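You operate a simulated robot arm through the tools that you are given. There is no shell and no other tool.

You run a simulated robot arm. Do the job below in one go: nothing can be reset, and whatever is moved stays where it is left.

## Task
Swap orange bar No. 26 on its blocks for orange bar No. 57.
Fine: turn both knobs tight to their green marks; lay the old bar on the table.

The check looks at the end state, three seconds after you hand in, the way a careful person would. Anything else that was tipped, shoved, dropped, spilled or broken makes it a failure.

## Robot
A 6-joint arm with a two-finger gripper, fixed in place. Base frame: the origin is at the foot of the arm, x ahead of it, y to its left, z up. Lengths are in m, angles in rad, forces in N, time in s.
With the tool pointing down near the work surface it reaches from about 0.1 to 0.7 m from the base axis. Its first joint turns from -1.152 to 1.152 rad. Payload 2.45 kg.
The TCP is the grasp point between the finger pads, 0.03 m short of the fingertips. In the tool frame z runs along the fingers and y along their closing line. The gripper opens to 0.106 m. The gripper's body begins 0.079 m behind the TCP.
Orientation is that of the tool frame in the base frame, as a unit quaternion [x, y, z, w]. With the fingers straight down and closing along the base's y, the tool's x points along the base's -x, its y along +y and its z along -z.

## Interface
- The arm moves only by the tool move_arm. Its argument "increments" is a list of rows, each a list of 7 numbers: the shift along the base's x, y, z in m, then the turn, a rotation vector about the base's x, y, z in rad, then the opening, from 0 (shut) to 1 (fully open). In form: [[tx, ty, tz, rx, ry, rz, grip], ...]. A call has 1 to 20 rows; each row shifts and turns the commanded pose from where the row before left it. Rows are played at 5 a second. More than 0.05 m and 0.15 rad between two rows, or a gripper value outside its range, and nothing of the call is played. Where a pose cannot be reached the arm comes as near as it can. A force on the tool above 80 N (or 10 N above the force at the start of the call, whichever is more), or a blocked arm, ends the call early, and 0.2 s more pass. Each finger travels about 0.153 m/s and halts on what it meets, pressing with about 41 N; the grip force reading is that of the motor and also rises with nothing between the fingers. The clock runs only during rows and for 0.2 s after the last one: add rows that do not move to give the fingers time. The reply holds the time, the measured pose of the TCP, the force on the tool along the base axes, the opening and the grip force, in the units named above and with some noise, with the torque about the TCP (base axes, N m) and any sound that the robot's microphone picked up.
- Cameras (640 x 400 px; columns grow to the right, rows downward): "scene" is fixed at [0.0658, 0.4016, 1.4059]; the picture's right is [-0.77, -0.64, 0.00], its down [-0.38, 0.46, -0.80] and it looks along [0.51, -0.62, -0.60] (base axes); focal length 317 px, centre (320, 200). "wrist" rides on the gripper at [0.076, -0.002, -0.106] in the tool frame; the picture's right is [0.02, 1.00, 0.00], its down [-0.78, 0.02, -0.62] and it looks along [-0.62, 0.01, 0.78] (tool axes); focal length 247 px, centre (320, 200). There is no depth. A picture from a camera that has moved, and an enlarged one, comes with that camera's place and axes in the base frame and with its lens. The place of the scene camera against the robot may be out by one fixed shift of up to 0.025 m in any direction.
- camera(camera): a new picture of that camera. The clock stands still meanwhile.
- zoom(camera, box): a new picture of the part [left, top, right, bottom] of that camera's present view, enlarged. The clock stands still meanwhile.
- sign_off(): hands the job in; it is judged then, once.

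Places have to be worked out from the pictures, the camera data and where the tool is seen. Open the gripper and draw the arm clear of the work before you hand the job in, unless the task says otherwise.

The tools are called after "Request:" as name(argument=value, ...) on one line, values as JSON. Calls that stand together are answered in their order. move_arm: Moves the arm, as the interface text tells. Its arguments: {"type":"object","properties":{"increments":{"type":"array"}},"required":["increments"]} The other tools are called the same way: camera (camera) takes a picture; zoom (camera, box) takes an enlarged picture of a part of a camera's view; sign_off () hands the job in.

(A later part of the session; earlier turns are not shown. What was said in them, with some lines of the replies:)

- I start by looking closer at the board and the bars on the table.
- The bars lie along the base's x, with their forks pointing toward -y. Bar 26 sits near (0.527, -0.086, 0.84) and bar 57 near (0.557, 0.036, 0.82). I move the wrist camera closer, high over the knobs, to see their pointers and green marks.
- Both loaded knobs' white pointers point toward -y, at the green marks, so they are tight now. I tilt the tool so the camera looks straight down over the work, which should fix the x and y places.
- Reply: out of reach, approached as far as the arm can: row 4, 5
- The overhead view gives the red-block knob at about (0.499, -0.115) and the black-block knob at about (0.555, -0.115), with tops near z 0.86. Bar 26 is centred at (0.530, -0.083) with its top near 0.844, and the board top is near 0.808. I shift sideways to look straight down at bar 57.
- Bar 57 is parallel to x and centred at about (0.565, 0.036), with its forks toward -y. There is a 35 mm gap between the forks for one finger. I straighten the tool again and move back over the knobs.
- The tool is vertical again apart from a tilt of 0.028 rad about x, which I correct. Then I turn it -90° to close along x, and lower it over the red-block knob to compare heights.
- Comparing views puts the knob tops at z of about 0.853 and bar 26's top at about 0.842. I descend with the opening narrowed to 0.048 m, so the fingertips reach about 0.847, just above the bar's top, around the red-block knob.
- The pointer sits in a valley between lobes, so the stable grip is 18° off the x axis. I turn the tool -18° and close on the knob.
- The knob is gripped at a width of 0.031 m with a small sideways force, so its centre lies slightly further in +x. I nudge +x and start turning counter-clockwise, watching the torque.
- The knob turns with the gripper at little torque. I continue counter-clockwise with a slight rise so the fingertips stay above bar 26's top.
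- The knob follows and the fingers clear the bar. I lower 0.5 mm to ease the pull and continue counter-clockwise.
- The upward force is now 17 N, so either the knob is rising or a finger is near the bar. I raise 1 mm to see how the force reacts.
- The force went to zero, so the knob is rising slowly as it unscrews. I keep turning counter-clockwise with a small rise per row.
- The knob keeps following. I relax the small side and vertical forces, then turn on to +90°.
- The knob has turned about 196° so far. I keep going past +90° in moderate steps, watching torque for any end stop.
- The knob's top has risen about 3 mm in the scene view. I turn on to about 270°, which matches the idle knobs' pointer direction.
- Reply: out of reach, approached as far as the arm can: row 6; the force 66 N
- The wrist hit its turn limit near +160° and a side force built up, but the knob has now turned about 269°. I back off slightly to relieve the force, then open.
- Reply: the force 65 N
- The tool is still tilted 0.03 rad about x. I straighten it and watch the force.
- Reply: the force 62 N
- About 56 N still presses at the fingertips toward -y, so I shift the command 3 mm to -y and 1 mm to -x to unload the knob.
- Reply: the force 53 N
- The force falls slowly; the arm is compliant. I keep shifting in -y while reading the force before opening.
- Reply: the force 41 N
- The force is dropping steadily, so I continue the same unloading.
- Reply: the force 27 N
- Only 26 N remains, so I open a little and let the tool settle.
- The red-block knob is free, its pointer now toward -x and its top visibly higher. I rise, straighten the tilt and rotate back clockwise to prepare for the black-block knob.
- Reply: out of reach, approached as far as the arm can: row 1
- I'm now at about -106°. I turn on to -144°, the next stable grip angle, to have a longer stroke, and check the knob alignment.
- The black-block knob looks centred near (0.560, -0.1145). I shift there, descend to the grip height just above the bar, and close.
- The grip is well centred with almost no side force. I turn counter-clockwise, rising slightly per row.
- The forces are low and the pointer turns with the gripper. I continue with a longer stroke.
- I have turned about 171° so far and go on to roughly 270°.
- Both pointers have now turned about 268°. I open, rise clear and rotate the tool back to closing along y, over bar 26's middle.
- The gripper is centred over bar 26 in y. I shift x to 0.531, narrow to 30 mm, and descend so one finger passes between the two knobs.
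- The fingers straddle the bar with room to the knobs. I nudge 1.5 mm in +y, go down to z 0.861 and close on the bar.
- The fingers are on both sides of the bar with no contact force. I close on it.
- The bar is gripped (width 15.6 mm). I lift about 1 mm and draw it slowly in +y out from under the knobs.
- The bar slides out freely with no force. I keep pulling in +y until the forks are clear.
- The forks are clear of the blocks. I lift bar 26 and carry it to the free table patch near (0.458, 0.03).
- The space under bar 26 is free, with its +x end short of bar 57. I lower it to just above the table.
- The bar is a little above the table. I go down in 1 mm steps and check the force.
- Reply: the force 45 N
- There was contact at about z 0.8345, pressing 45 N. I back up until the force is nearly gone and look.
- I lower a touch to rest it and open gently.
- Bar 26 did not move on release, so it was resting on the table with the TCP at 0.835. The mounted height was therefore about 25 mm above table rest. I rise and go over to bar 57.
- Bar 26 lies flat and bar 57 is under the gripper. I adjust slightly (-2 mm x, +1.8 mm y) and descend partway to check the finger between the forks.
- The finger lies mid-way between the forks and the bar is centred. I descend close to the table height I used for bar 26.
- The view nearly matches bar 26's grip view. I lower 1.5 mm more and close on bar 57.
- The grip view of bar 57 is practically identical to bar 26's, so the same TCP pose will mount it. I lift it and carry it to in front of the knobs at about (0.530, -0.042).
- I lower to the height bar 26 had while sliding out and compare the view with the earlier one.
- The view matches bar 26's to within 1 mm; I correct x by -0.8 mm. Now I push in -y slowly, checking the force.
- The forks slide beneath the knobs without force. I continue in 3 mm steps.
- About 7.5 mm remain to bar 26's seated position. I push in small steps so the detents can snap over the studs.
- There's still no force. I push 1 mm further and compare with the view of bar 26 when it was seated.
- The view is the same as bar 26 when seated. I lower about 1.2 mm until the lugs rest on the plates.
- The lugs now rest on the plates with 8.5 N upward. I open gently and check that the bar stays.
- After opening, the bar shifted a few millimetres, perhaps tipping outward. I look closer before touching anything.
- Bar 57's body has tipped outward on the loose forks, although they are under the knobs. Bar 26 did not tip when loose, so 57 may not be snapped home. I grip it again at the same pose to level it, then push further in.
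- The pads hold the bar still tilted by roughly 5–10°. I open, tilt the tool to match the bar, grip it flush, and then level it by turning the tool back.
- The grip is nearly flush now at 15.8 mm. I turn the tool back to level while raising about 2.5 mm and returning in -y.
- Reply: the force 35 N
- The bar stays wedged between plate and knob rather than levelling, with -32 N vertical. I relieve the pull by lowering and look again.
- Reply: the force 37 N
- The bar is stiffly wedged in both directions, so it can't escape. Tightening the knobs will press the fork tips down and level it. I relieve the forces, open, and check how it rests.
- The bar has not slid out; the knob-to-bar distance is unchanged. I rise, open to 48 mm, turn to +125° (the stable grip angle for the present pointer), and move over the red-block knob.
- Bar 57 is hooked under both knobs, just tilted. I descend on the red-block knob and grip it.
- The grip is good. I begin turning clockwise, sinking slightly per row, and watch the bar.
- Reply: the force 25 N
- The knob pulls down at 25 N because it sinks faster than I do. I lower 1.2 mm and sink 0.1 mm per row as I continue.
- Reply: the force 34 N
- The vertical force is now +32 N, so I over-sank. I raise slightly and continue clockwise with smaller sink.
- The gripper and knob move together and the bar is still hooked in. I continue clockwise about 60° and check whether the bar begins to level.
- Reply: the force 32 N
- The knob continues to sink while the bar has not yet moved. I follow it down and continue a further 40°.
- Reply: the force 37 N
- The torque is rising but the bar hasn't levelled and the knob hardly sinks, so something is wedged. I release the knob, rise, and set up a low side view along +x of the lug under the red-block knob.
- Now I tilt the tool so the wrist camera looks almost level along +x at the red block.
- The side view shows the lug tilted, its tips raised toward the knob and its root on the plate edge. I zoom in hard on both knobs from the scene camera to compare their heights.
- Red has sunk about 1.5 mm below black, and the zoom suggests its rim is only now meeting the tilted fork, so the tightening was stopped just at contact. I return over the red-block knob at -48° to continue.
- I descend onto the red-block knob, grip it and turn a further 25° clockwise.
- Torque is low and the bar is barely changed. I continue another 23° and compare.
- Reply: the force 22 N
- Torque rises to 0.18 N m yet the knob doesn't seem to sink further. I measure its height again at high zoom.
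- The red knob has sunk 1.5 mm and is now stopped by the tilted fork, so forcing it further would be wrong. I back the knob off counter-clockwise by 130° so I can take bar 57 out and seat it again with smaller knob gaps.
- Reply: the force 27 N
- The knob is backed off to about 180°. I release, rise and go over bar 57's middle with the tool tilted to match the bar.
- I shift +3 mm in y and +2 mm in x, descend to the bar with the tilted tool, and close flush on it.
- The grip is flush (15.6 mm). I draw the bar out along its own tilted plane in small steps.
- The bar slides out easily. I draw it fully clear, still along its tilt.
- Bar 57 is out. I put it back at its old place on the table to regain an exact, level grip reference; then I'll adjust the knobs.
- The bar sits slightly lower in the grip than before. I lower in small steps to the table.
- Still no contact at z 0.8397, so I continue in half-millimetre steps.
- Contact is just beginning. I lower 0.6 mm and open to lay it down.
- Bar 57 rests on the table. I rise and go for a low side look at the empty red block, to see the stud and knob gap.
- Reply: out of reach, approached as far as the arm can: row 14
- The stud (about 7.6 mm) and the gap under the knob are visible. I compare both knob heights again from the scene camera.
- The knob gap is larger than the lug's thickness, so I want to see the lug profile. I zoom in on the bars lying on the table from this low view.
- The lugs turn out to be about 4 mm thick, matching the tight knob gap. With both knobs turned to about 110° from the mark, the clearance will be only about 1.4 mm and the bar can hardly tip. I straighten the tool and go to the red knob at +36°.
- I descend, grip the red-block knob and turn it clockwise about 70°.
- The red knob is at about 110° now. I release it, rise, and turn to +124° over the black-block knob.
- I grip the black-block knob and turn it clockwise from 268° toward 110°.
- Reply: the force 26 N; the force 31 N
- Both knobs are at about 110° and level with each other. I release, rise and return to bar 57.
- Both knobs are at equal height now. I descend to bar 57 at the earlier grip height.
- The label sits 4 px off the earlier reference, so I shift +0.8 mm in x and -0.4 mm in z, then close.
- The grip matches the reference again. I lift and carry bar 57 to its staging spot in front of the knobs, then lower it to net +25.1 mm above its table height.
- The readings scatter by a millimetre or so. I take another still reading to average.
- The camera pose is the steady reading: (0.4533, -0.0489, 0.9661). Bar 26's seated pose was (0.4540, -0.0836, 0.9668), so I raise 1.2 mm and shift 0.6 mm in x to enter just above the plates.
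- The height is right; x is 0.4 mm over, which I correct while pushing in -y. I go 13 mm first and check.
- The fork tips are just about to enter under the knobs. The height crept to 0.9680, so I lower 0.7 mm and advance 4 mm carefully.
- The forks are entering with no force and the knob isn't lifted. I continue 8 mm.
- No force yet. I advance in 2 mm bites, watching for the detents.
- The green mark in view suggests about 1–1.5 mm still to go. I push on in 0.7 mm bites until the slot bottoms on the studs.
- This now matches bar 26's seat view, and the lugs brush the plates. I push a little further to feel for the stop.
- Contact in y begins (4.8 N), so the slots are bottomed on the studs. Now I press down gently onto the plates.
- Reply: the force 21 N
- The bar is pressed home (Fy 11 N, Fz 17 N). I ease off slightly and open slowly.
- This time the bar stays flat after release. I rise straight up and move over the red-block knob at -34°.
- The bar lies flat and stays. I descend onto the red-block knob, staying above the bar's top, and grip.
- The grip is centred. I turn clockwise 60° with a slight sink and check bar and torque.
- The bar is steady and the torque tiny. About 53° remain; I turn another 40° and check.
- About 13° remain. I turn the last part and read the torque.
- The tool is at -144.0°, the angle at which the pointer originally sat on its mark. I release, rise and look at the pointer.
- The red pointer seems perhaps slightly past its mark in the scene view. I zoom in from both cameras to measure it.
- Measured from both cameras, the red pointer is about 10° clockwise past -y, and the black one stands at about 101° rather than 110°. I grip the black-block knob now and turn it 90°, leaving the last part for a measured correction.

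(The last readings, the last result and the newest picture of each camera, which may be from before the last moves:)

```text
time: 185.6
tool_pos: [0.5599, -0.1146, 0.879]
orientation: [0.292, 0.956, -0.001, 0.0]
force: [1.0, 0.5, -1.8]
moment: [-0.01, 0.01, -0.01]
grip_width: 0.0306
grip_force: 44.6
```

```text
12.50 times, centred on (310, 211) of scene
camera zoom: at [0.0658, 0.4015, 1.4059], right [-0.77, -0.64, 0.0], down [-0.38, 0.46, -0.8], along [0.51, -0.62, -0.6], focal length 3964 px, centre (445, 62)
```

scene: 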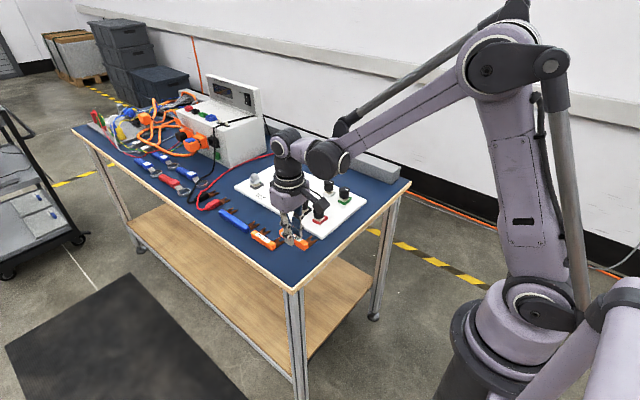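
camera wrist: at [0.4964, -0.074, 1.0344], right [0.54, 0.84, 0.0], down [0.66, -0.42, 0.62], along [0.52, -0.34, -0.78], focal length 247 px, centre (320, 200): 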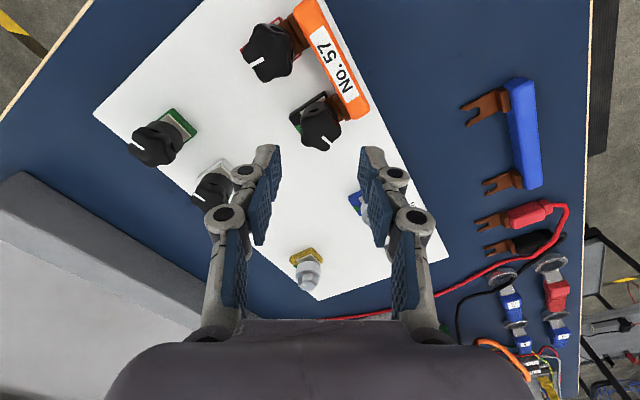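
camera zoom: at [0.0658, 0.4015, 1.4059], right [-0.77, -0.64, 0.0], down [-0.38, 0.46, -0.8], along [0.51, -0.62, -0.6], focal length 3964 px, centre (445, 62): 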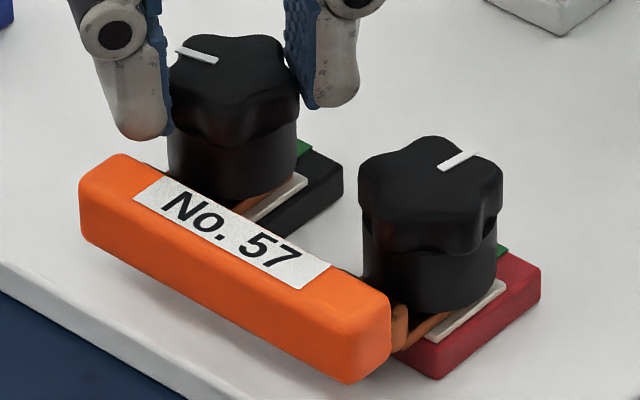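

The grip is well centred, with the pointer measured at about 98–101° from the mark. I turn 86° clockwise, then measure again.

Request:
move_arm(increments=[[0, 0, 0, 0, 0, -0.1, 0.2], [0, 0, -0.0001, 0, 0, -0.1, 0.2], [0, 0, 0, 0, 0, -0.1, 0.2], [0, 0, -0.0001, 0, 0, -0.1, 0.2], [0, 0, -0.0001, 0, 0, -0.1, 0.2], [0, 0, 0, 0, 0, -0.1, 0.2], [0, 0, -0.0001, 0, 0, -0.1, 0.2], [0, 0, -0.0001, 0, 0, -0.1, 0.2], [0, 0, 0, 0, 0, -0.1, 0.2], [0, 0, -0.0001, 0, 0, -0.1, 0.2], [0, 0, 0, 0, 0, -0.1, 0.2], [0, 0, -0.0001, 0, 0, -0.1, 0.2], [0, 0, -0.0001, 0, 0, -0.1, 0.2], [0, 0, 0, 0, 0, -0.1, 0.2], [0, 0, -0.0001, 0, 0, -0.1, 0.2], [0, 0, 0, 0, 0, 0, 0.2], [0, 0, 0, 0, 0, 0, 0.2]])

Request:
zoom(camera="wrist", box=[240, 110, 400, 210])

Request:
zoom(camera="scene", box=[285, 190, 335, 222])

```text
time: 189.2
tool_pos: [0.5603, -0.1166, 0.8773]
orientation: [0.866, 0.5, -0.001, 0.0]
force: [-2.0, -8.8, -14.9]
moment: [-0.04, -0.04, -0.17]
grip_width: 0.0304
grip_force: 44.8
```

```text
4.00 times, centred on (320, 160) of wrist
camera zoom: at [0.5973, -0.0487, 0.9843], right [0.88, -0.48, 0.0], down [-0.38, -0.69, 0.62], along [-0.3, -0.55, -0.78], focal length 988 px, centre (320, 360)
```

zoom: 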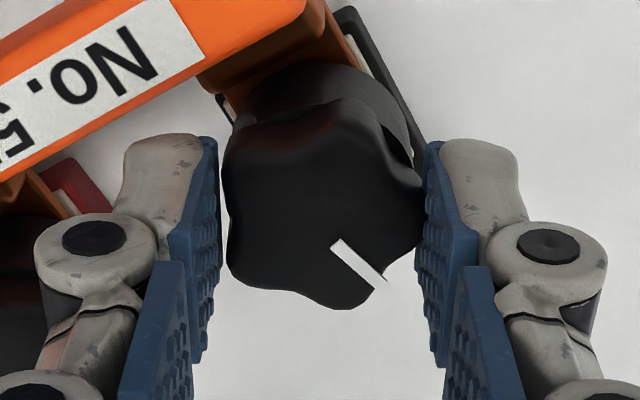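

```text
12.50 times, centred on (310, 206) of scene
camera zoom: at [0.066, 0.4013, 1.406], right [-0.77, -0.64, 0.0], down [-0.38, 0.46, -0.8], along [0.51, -0.62, -0.6], focal length 3964 px, centre (445, 125)
```

zoom: 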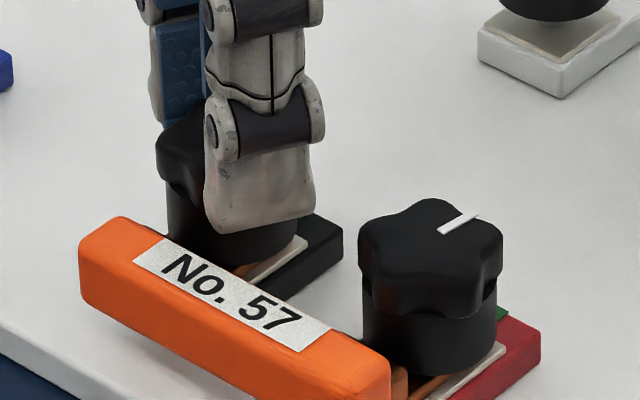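

The torque has begun to rise (0.17 N m) and the pointer measures about 15–17° short of the mark. I turn 13° more and re-measure.

Request:
move_arm(increments=[[0, -0.0003, -0.0003, 0, 0, -0.08, 0.2], [0, 0, -0.0001, 0, 0, -0.08, 0.2], [0, 0, 0, 0, 0, -0.07, 0.2], [0, 0, 0, 0, 0, 0, 0.2], [0, 0, 0, 0, 0, 0, 0.2]])

Request:
zoom(camera="wrist", box=[240, 110, 400, 210])

Request:
zoom(camera="scene", box=[285, 190, 335, 222])

```text
time: 190.4
tool_pos: [0.5601, -0.1151, 0.8767]
orientation: [0.917, 0.398, -0.001, 0.0]
force: [-4.7, -8.2, -16.3]
moment: [-0.42, 0.23, 0.03]
grip_width: 0.0303
grip_force: 45.2
```

```text
4.00 times, centred on (320, 160) of wrist
camera zoom: at [0.6115, -0.0588, 0.9841], right [0.74, -0.67, 0.0], down [-0.52, -0.58, 0.62], along [-0.42, -0.46, -0.78], focal length 988 px, centre (320, 360)
```

zoom: 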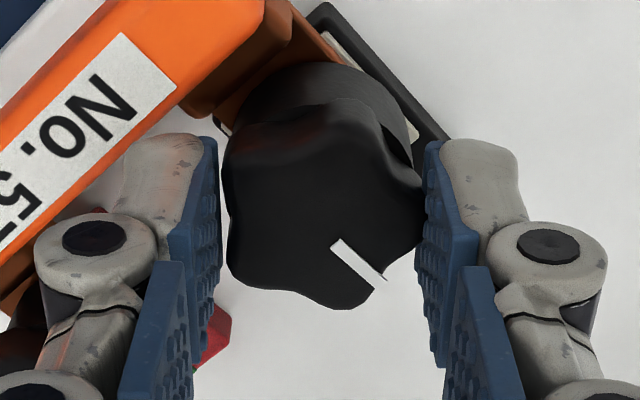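

```text
12.50 times, centred on (310, 206) of scene
camera zoom: at [0.0659, 0.4013, 1.406], right [-0.77, -0.64, 0.0], down [-0.38, 0.46, -0.8], along [0.51, -0.62, -0.6], focal length 3964 px, centre (445, 125)
```

zoom: 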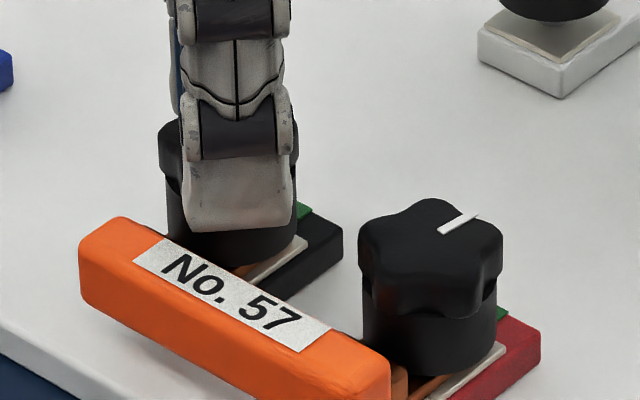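

By this measure the pointer is about 2–4° short. I turn 2.5° more, then release, rise and take a straight look down at both pointers.

Request:
move_arm(increments=[[0, 0, 0, 0, 0, -0.045, 0.2], [0, 0, 0, 0, 0, 0, 0.2], [0, 0, 0, 0, 0, 0, 0.3], [0, 0, 0, 0, 0, 0, 0.45], [0, 0, 0, 0, 0, 0, 0.45], [0, 0, 0.02, 0, 0, 0, 0.45], [0, 0, 0.03, 0, 0, 0, 0.45], [0, 0, 0.02, 0, 0, 0.14, 0.6], [0, 0, 0.02, 0, 0, 0.14, 0.8], [0, 0, 0, 0, 0, 0.14, 1], [0, 0, 0, 0, 0, 0.14, 1], [0, 0, 0, 0, 0, 0.14, 1], [0, 0, 0, 0, 0, 0.14, 1], [0, 0, 0, 0, 0, 0.14, 1], [0, 0, 0, 0, 0, 0.14, 1], [0, 0, 0, 0, 0, 0.14, 1], [0, 0, 0, 0, 0, 0.14, 1], [0, 0, 0, 0, 0, 0.14, 1], [0, 0, 0, 0, 0, 0.14, 1], [0, 0, 0, 0, 0, 0.14, 1]])

Request:
move_arm(increments=[[0, 0, 0, 0, 0, 0.14, 1], [0, 0, 0, 0, 0, 0.14, 1], [0, 0, 0, 0, 0, 0.14, 1], [0, 0, 0, 0, 0, 0.126, 1], [-0.01, 0.003, 0.01, 0, 0.1, 0, 1], [-0.01, 0.003, 0.01, 0, 0.1, 0, 1], [-0.01, 0, 0.01, 0, 0.1, 0, 1], [-0.008, 0, 0, 0, 0.1, 0, 1], [0, 0, 0, 0, 0, 0, 1], [0, 0, 0, 0, 0, 0, 1]])

Request:
camera(camera="wrist")

```text
time: 194.6
tool_pos: [0.5607, -0.1162, 0.9675]
orientation: [0.269, 0.963, 0.0, 0.0]
force: [0.4, 0.3, -0.2]
moment: [-0.02, -0.01, -0.02]
grip_width: 0.106
grip_force: 0.0
```

```text
time: 196.8
tool_pos: [0.5215, -0.1094, 0.9988]
orientation: [0.001, 0.98, 0.0, -0.198]
force: [-0.1, -0.3, -0.4]
moment: [0.01, 0.02, 0.0]
grip_width: 0.1061
grip_force: 0.1
```

```text
taken
camera wrist: at [0.4933, -0.1113, 1.1265], right [-0.02, 1.0, 0.01], down [0.96, 0.02, 0.27], along [0.27, 0.01, -0.96], focal length 247 px, centre (320, 200)
```

wrist: 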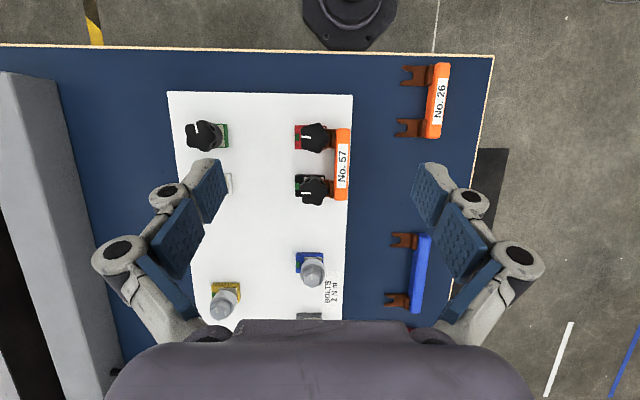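

From here I can look almost straight down; I zoom in on each knob with its green mark.

Request:
zoom(camera="wrist", box=[290, 120, 338, 150])

Request:
zoom(camera="wrist", box=[290, 170, 338, 200])

Request:
zoom(camera="scene", box=[285, 190, 335, 222])

```text
13.33 times, centred on (314, 135) of wrist
camera zoom: at [0.4933, -0.1113, 1.1265], right [-0.02, 1.0, 0.01], down [0.96, 0.02, 0.27], along [0.27, 0.01, -0.96], focal length 3293 px, centre (400, 1067)
```

zoom: 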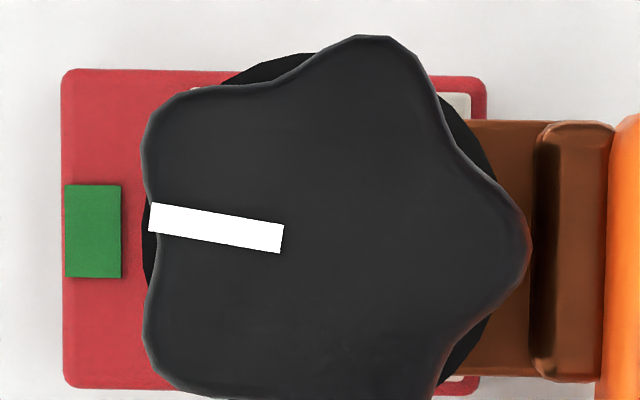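

```text
13.33 times, centred on (314, 185) of wrist
camera zoom: at [0.4933, -0.1113, 1.1265], right [-0.02, 1.0, 0.01], down [0.96, 0.02, 0.27], along [0.27, 0.01, -0.96], focal length 3293 px, centre (400, 400)
```

zoom: 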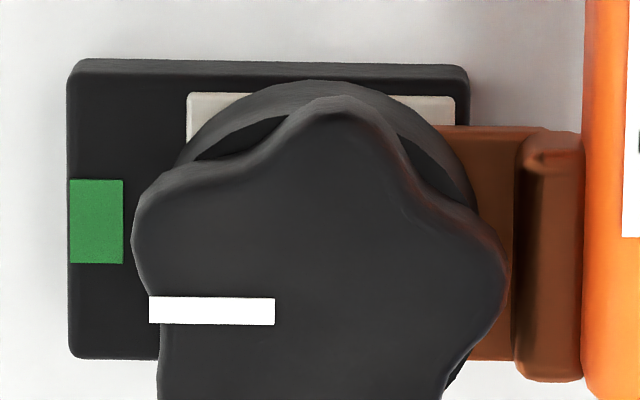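

```text
12.50 times, centred on (310, 206) of scene
camera zoom: at [0.0658, 0.4016, 1.4059], right [-0.77, -0.64, 0.0], down [-0.38, 0.46, -0.8], along [0.51, -0.62, -0.6], focal length 3964 px, centre (445, 125)
```

zoom: 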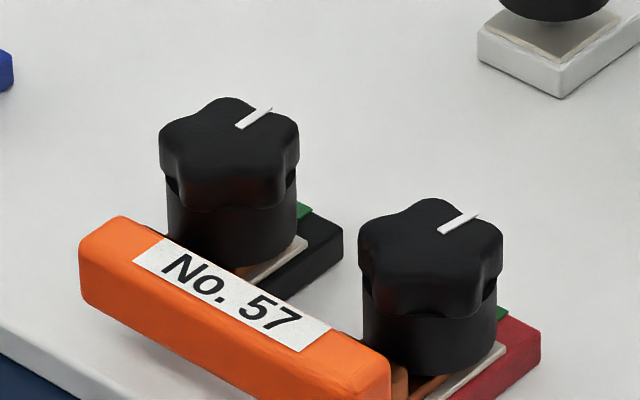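

The black pointer is aligned with its mark to within a degree, but the red one is 8.7° clockwise past its mark. I straighten the tool and return to the red-block knob at -144° to back it off by that amount.

Request:
move_arm(increments=[[-0.004, -0.001, 0, 0, -0.1, 0, 0.8], [-0.005, -0.001, -0.01, 0, -0.1, 0, 0.6], [-0.006, -0.002, -0.02, 0, -0.1, 0, 0.45], [-0.0065, -0.0015, -0.02, 0, -0.1, 0, 0.45], [0, 0, -0.02, 0, 0, -0.1478, 0.45], [0, 0, 0, 0, 0, -0.1478, 0.45], [0, 0, 0, 0, 0, -0.1478, 0.45], [0, 0, 0, 0, 0, -0.1478, 0.45], [0, 0, 0, 0, 0, -0.1478, 0.45], [0, 0, 0, 0, 0, -0.1478, 0.45], [0, 0, 0, 0, 0, -0.1478, 0.45], [0, 0, 0, 0, 0, -0.1478, 0.45], [0, 0, 0, 0, 0, -0.1478, 0.45], [0, 0, 0, 0, 0, -0.1478, 0.45], [0, 0, 0, 0, 0, -0.1478, 0.45], [0, 0, 0, 0, 0, -0.1478, 0.45], [0, 0, 0, 0, 0, -0.1478, 0.45], [0, 0, 0, 0, 0, -0.1478, 0.45], [0, 0, 0, 0, 0, -0.1478, 0.45], [0, 0, 0, 0, 0, -0.1478, 0.45]])

Request:
move_arm(increments=[[0, 0, 0, 0, 0, -0.14, 0.45], [0, 0, 0, 0, 0, 0, 0.45], [0, 0, 0, 0, 0, 0, 0.45]])

Request:
zoom(camera="wrist", box=[240, 80, 400, 180])

```text
time: 201.0
tool_pos: [0.5, -0.1159, 0.9266]
orientation: [0.927, 0.375, 0.0, -0.001]
force: [0.3, -0.3, 0.3]
moment: [-0.02, -0.03, -0.01]
grip_width: 0.0476
grip_force: 0.2
```

```text
time: 201.8
tool_pos: [0.5015, -0.116, 0.9272]
orientation: [0.95, 0.312, -0.001, -0.001]
force: [-0.1, 1.1, 0.1]
moment: [0.01, 0.02, 0.01]
grip_width: 0.0478
grip_force: 0.0
```

```text
4.00 times, centred on (320, 130) of wrist
camera zoom: at [0.5615, -0.0695, 1.0339], right [0.61, -0.79, 0.0], down [-0.62, -0.48, 0.62], along [-0.49, -0.38, -0.78], focal length 988 px, centre (320, 480)
```

zoom: 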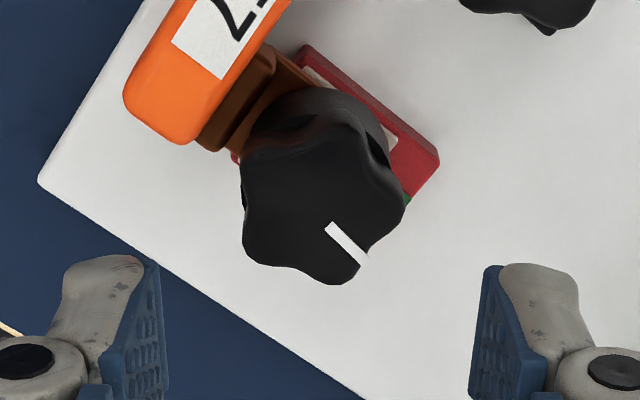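

I descend onto the red-block knob and grip it.

Request:
move_arm(increments=[[-0.0006, 0.0007, -0.018, 0, 0, 0, 0.45], [0, 0, -0.018, 0, 0, 0, 0.45], [0, 0, -0.0125, 0, 0, 0, 0.45], [0, 0, 0, 0, 0, 0, 0.45], [0, 0, 0, 0, 0, 0, 0.3], [0, 0, 0, 0, 0, 0, 0.2], [0, 0, 0, 0, 0, 0, 0.2]])

Request:
zoom(camera="wrist", box=[240, 110, 400, 210])

```text
time: 203.4
tool_pos: [0.5001, -0.1148, 0.8806]
orientation: [0.95, 0.312, -0.001, 0.0]
force: [4.8, -4.4, -4.0]
moment: [-0.19, -0.12, 0.02]
grip_width: 0.0304
grip_force: 45.3
```

```text
4.00 times, centred on (320, 160) of wrist
camera zoom: at [0.5613, -0.0686, 0.9852], right [0.61, -0.79, 0.0], down [-0.62, -0.48, 0.62], along [-0.49, -0.38, -0.78], focal length 988 px, centre (320, 360)
```

zoom: 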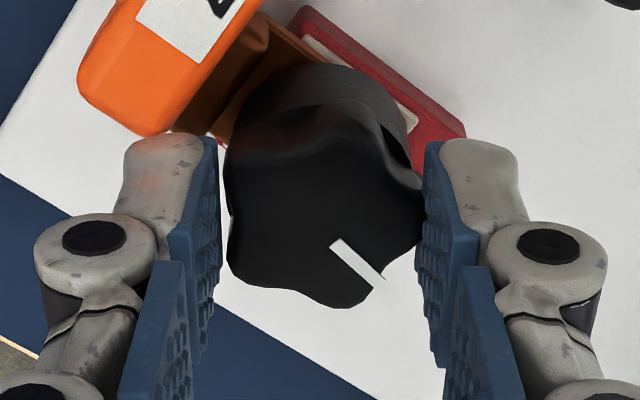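

The knob sits in the pads exactly as the black one did, which was on its mark at -135.6°. I turn the red one back 8.4° counter-clockwise, settle, then release and rise.

Request:
move_arm(increments=[[0, 0, 0, 0, 0, 0.07, 0.2], [0, 0, 0, 0, 0, 0.076, 0.2], [0, 0, 0, 0, 0, 0, 0.2], [0, 0, 0, 0, 0, 0, 0.2]])

Request:
move_arm(increments=[[0, 0, 0, 0, 0, 0, 0.3], [0, 0, 0, 0, 0, 0, 0.45], [0, 0, 0, 0, 0, 0, 0.45], [0, 0, 0.02, 0, 0, 0, 0.45], [0, 0, 0.03, 0, 0, 0, 0.45], [0.002, 0, 0.02, 0, 0, 0.14, 0.6], [0.004, 0, 0.02, 0, 0, 0.14, 0.8], [0.004, 0, 0, 0, 0, 0.14, 1], [0.004, 0, 0, 0, 0, 0.14, 1], [0.004, 0, 0, 0, 0, 0.14, 1], [0.004, 0, 0, 0, 0, 0.14, 1], [0, 0, 0, 0, 0, 0.14, 1], [0, 0, 0, 0, 0, 0.14, 1], [0, 0, 0, 0, 0, 0.14, 1], [0, 0, 0, 0, 0, 0.14, 1], [0, 0, 0, 0, 0, 0.14, 1], [0, 0, 0, 0, 0, 0.14, 1], [0, 0, 0, 0, 0, 0.14, 1], [0, 0, 0, 0, 0, 0.14, 1], [0, 0, 0, 0, 0, 0.14, 1]])

Request:
move_arm(increments=[[0, 0, 0, 0, 0, 0.14, 1], [0, 0, 0, 0, 0, 0.12, 1], [0, 0, 0.01, 0, 0.1, 0, 1], [0, 0, 0.01, 0, 0.1, 0, 1], [0, 0, 0.01, 0, 0.1, 0, 1], [0, 0, 0, 0, 0.1, 0, 1], [0, 0, 0, 0, 0, 0, 1], [0, 0, 0, 0, 0, 0, 1]])

Request:
camera(camera="wrist")

```text
time: 204.4
tool_pos: [0.5009, -0.1148, 0.8805]
orientation: [0.925, 0.381, -0.001, 0.0]
force: [3.9, -8.8, -14.2]
moment: [0.15, -0.49, 0.06]
grip_width: 0.0304
grip_force: 44.9
```

```text
time: 208.6
tool_pos: [0.5229, -0.1137, 0.9689]
orientation: [0.129, 0.992, -0.001, -0.001]
force: [-0.1, 0.6, 0.2]
moment: [0.02, 0.0, 0.0]
grip_width: 0.1061
grip_force: 0.1
```

```text
time: 210.4
tool_pos: [0.5223, -0.1148, 0.9995]
orientation: [0.001, 0.98, -0.001, -0.199]
force: [0.1, -0.2, -0.1]
moment: [0.01, -0.03, -0.02]
grip_width: 0.1063
grip_force: 0.1
```

```text
taken
camera wrist: at [0.4942, -0.1167, 1.1275], right [-0.02, 1.0, 0.01], down [0.96, 0.02, 0.27], along [0.27, 0.01, -0.96], focal length 247 px, centre (320, 200)
```

wrist: 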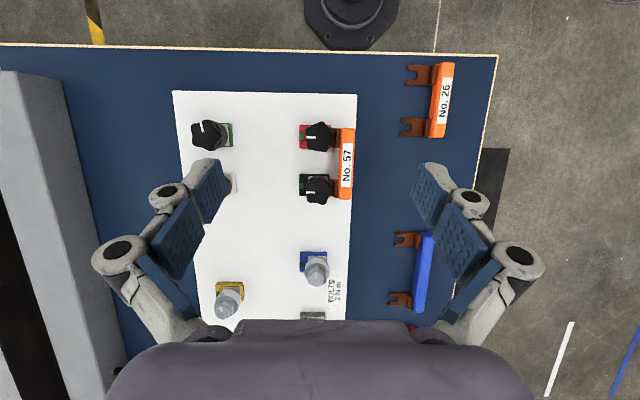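

I zoom in on both knobs again from above and from the scene camera.

Request:
zoom(camera="wrist", box=[294, 119, 342, 149])

Request:
zoom(camera="wrist", box=[294, 170, 342, 200])

Request:
zoom(camera="wrist", box=[280, 110, 380, 172])

Request:
zoom(camera="scene", box=[285, 190, 335, 222])

```text
13.33 times, centred on (318, 134) of wrist
camera zoom: at [0.4942, -0.1167, 1.1275], right [-0.02, 1.0, 0.01], down [0.96, 0.02, 0.27], along [0.27, 0.01, -0.96], focal length 3293 px, centre (347, 1080)
```

zoom: 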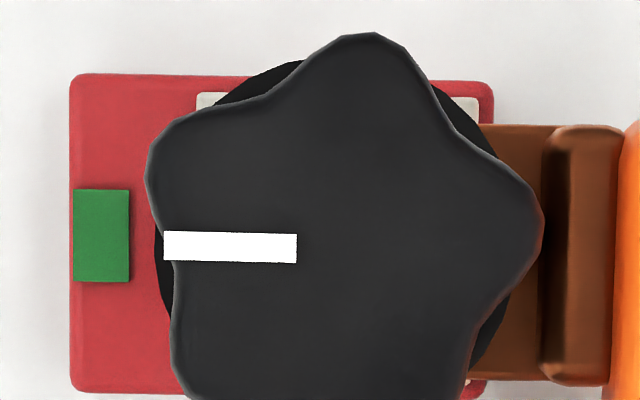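

```text
13.33 times, centred on (318, 185) of wrist
camera zoom: at [0.4942, -0.1167, 1.1275], right [-0.02, 1.0, 0.01], down [0.96, 0.02, 0.27], along [0.27, 0.01, -0.96], focal length 3293 px, centre (347, 400)
```

zoom: 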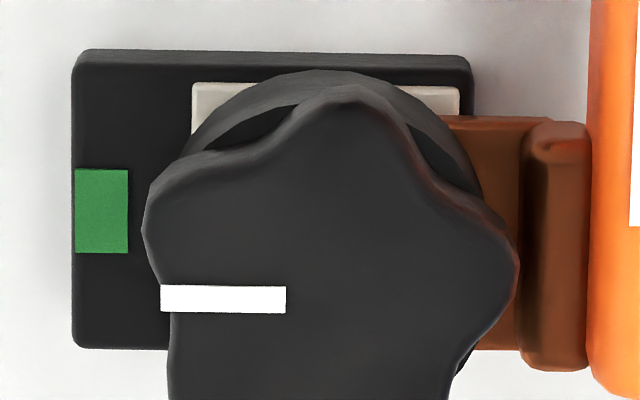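

```text
6.40 times, centred on (330, 141) of wrist
camera zoom: at [0.4942, -0.1167, 1.1275], right [-0.02, 1.0, 0.01], down [0.96, 0.02, 0.27], along [0.27, 0.01, -0.96], focal length 1581 px, centre (256, 578)
```

zoom: 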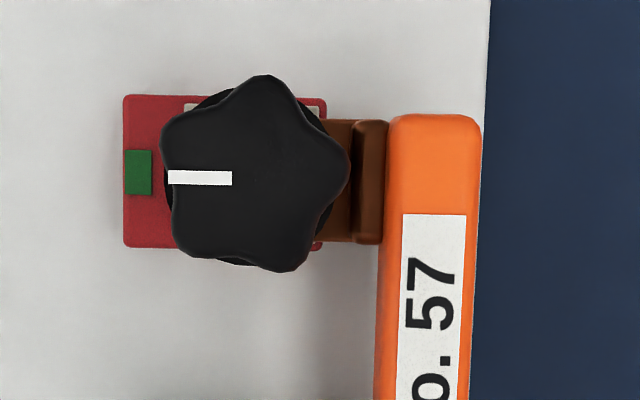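

```text
12.50 times, centred on (310, 206) of scene
camera zoom: at [0.0658, 0.4016, 1.4059], right [-0.77, -0.64, 0.0], down [-0.38, 0.46, -0.8], along [0.51, -0.62, -0.6], focal length 3964 px, centre (445, 125)
```

zoom: 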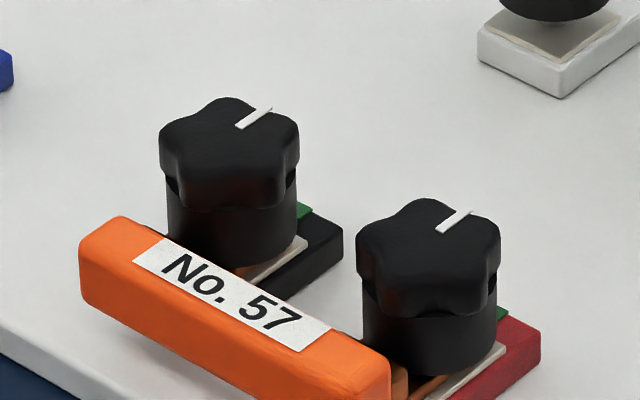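

Both pointers now line up with their green marks to within about a degree. I compare the present knob heights with the very first picture, using the same crop.

Request:
zoom(camera="scene", box=[270, 170, 370, 232])

```text
6.40 times, centred on (320, 201) of scene
camera zoom: at [0.0658, 0.4016, 1.4059], right [-0.77, -0.64, 0.0], down [-0.38, 0.46, -0.8], along [0.51, -0.62, -0.6], focal length 2030 px, centre (320, 194)
```

zoom: 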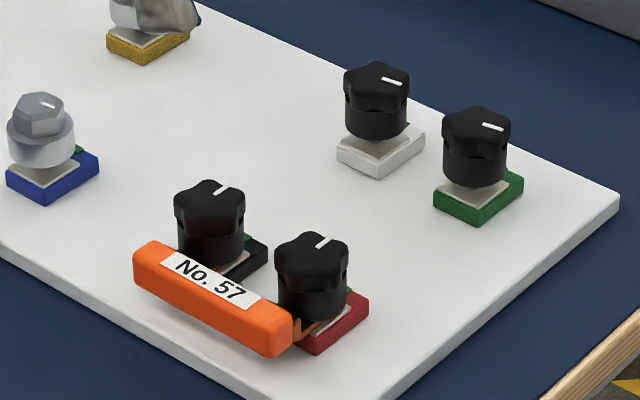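

The present picture matches the original in knob heights, pointers and bar position, with No. 57 in place of No. 26. I draw the arm well clear, gripper open.

Request:
move_arm(increments=[[-0.01, 0.005, 0.03, 0, -0.1, 0, 1], [-0.02, 0.01, 0.03, 0, -0.1, 0, 1], [-0.03, 0.015, 0.03, 0, -0.1, 0, 1], [-0.03, 0.02, 0.03, 0, -0.1, 0, 1], [-0.03, 0.02, 0.03, 0, 0, 0, 1], [0, 0, 0, 0, 0, 0, 1]])

Request:
camera(camera="scene")

Request:
zoom(camera="scene", box=[200, 150, 400, 275])

```text
time: 211.8
tool_pos: [0.4012, -0.0447, 1.1518]
orientation: [0.001, 1.0, -0.001, 0.001]
force: [-0.2, 0.4, -0.9]
moment: [0.0, -0.01, 0.0]
grip_width: 0.1061
grip_force: 0.0
```

```text
taken
```

scene: 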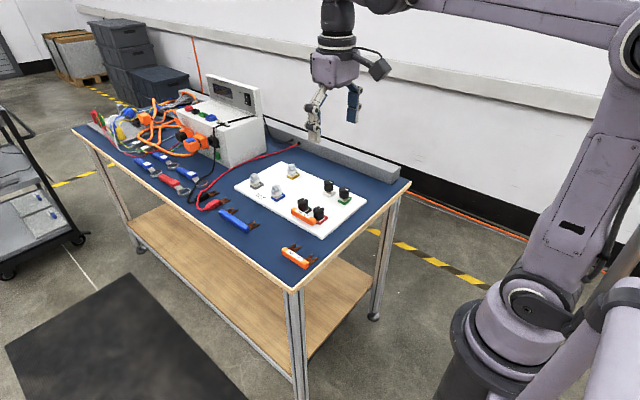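

```text
3.20 times, centred on (300, 212) of scene
camera zoom: at [0.0657, 0.4016, 1.4059], right [-0.77, -0.64, 0.0], down [-0.38, 0.46, -0.8], along [0.51, -0.62, -0.6], focal length 1015 px, centre (384, 160)
```

zoom: 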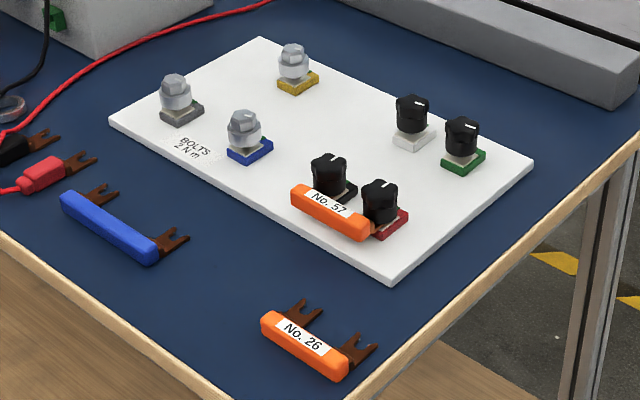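

No. 57 is clamped on the two blocks with both pointers on their green marks. No. 26 lies flat on the table, nothing else has moved, and the arm is clear with the gripper open. I hand the job in.

Request:
sign_off()

```text
The job is handed in.
```

Orange bar No. 57 is now mounted on the two blocks in place of No. 26, and I have handed the job in. I don't have the result of the check.

- **Knobs:** both are turned in with their pointers on the green marks, within about a degree seen from above. Their heights match the first picture. The red-block knob went about 9° past its mark while tightening, so I backed it off to the mark.
- **Bar 57:** it tipped outward on the first try because the forks were not pushed fully in. I took it out, closed the knob gaps, and pushed it in until the forks met the studs. It stayed flat after that.
- **Bar 26:** it lies flat on the table, clear of the other parts, near the corner closest to the robot.
- **Everything else:** nothing else looks moved in the final picture. The arm is drawn clear with the gripper open.
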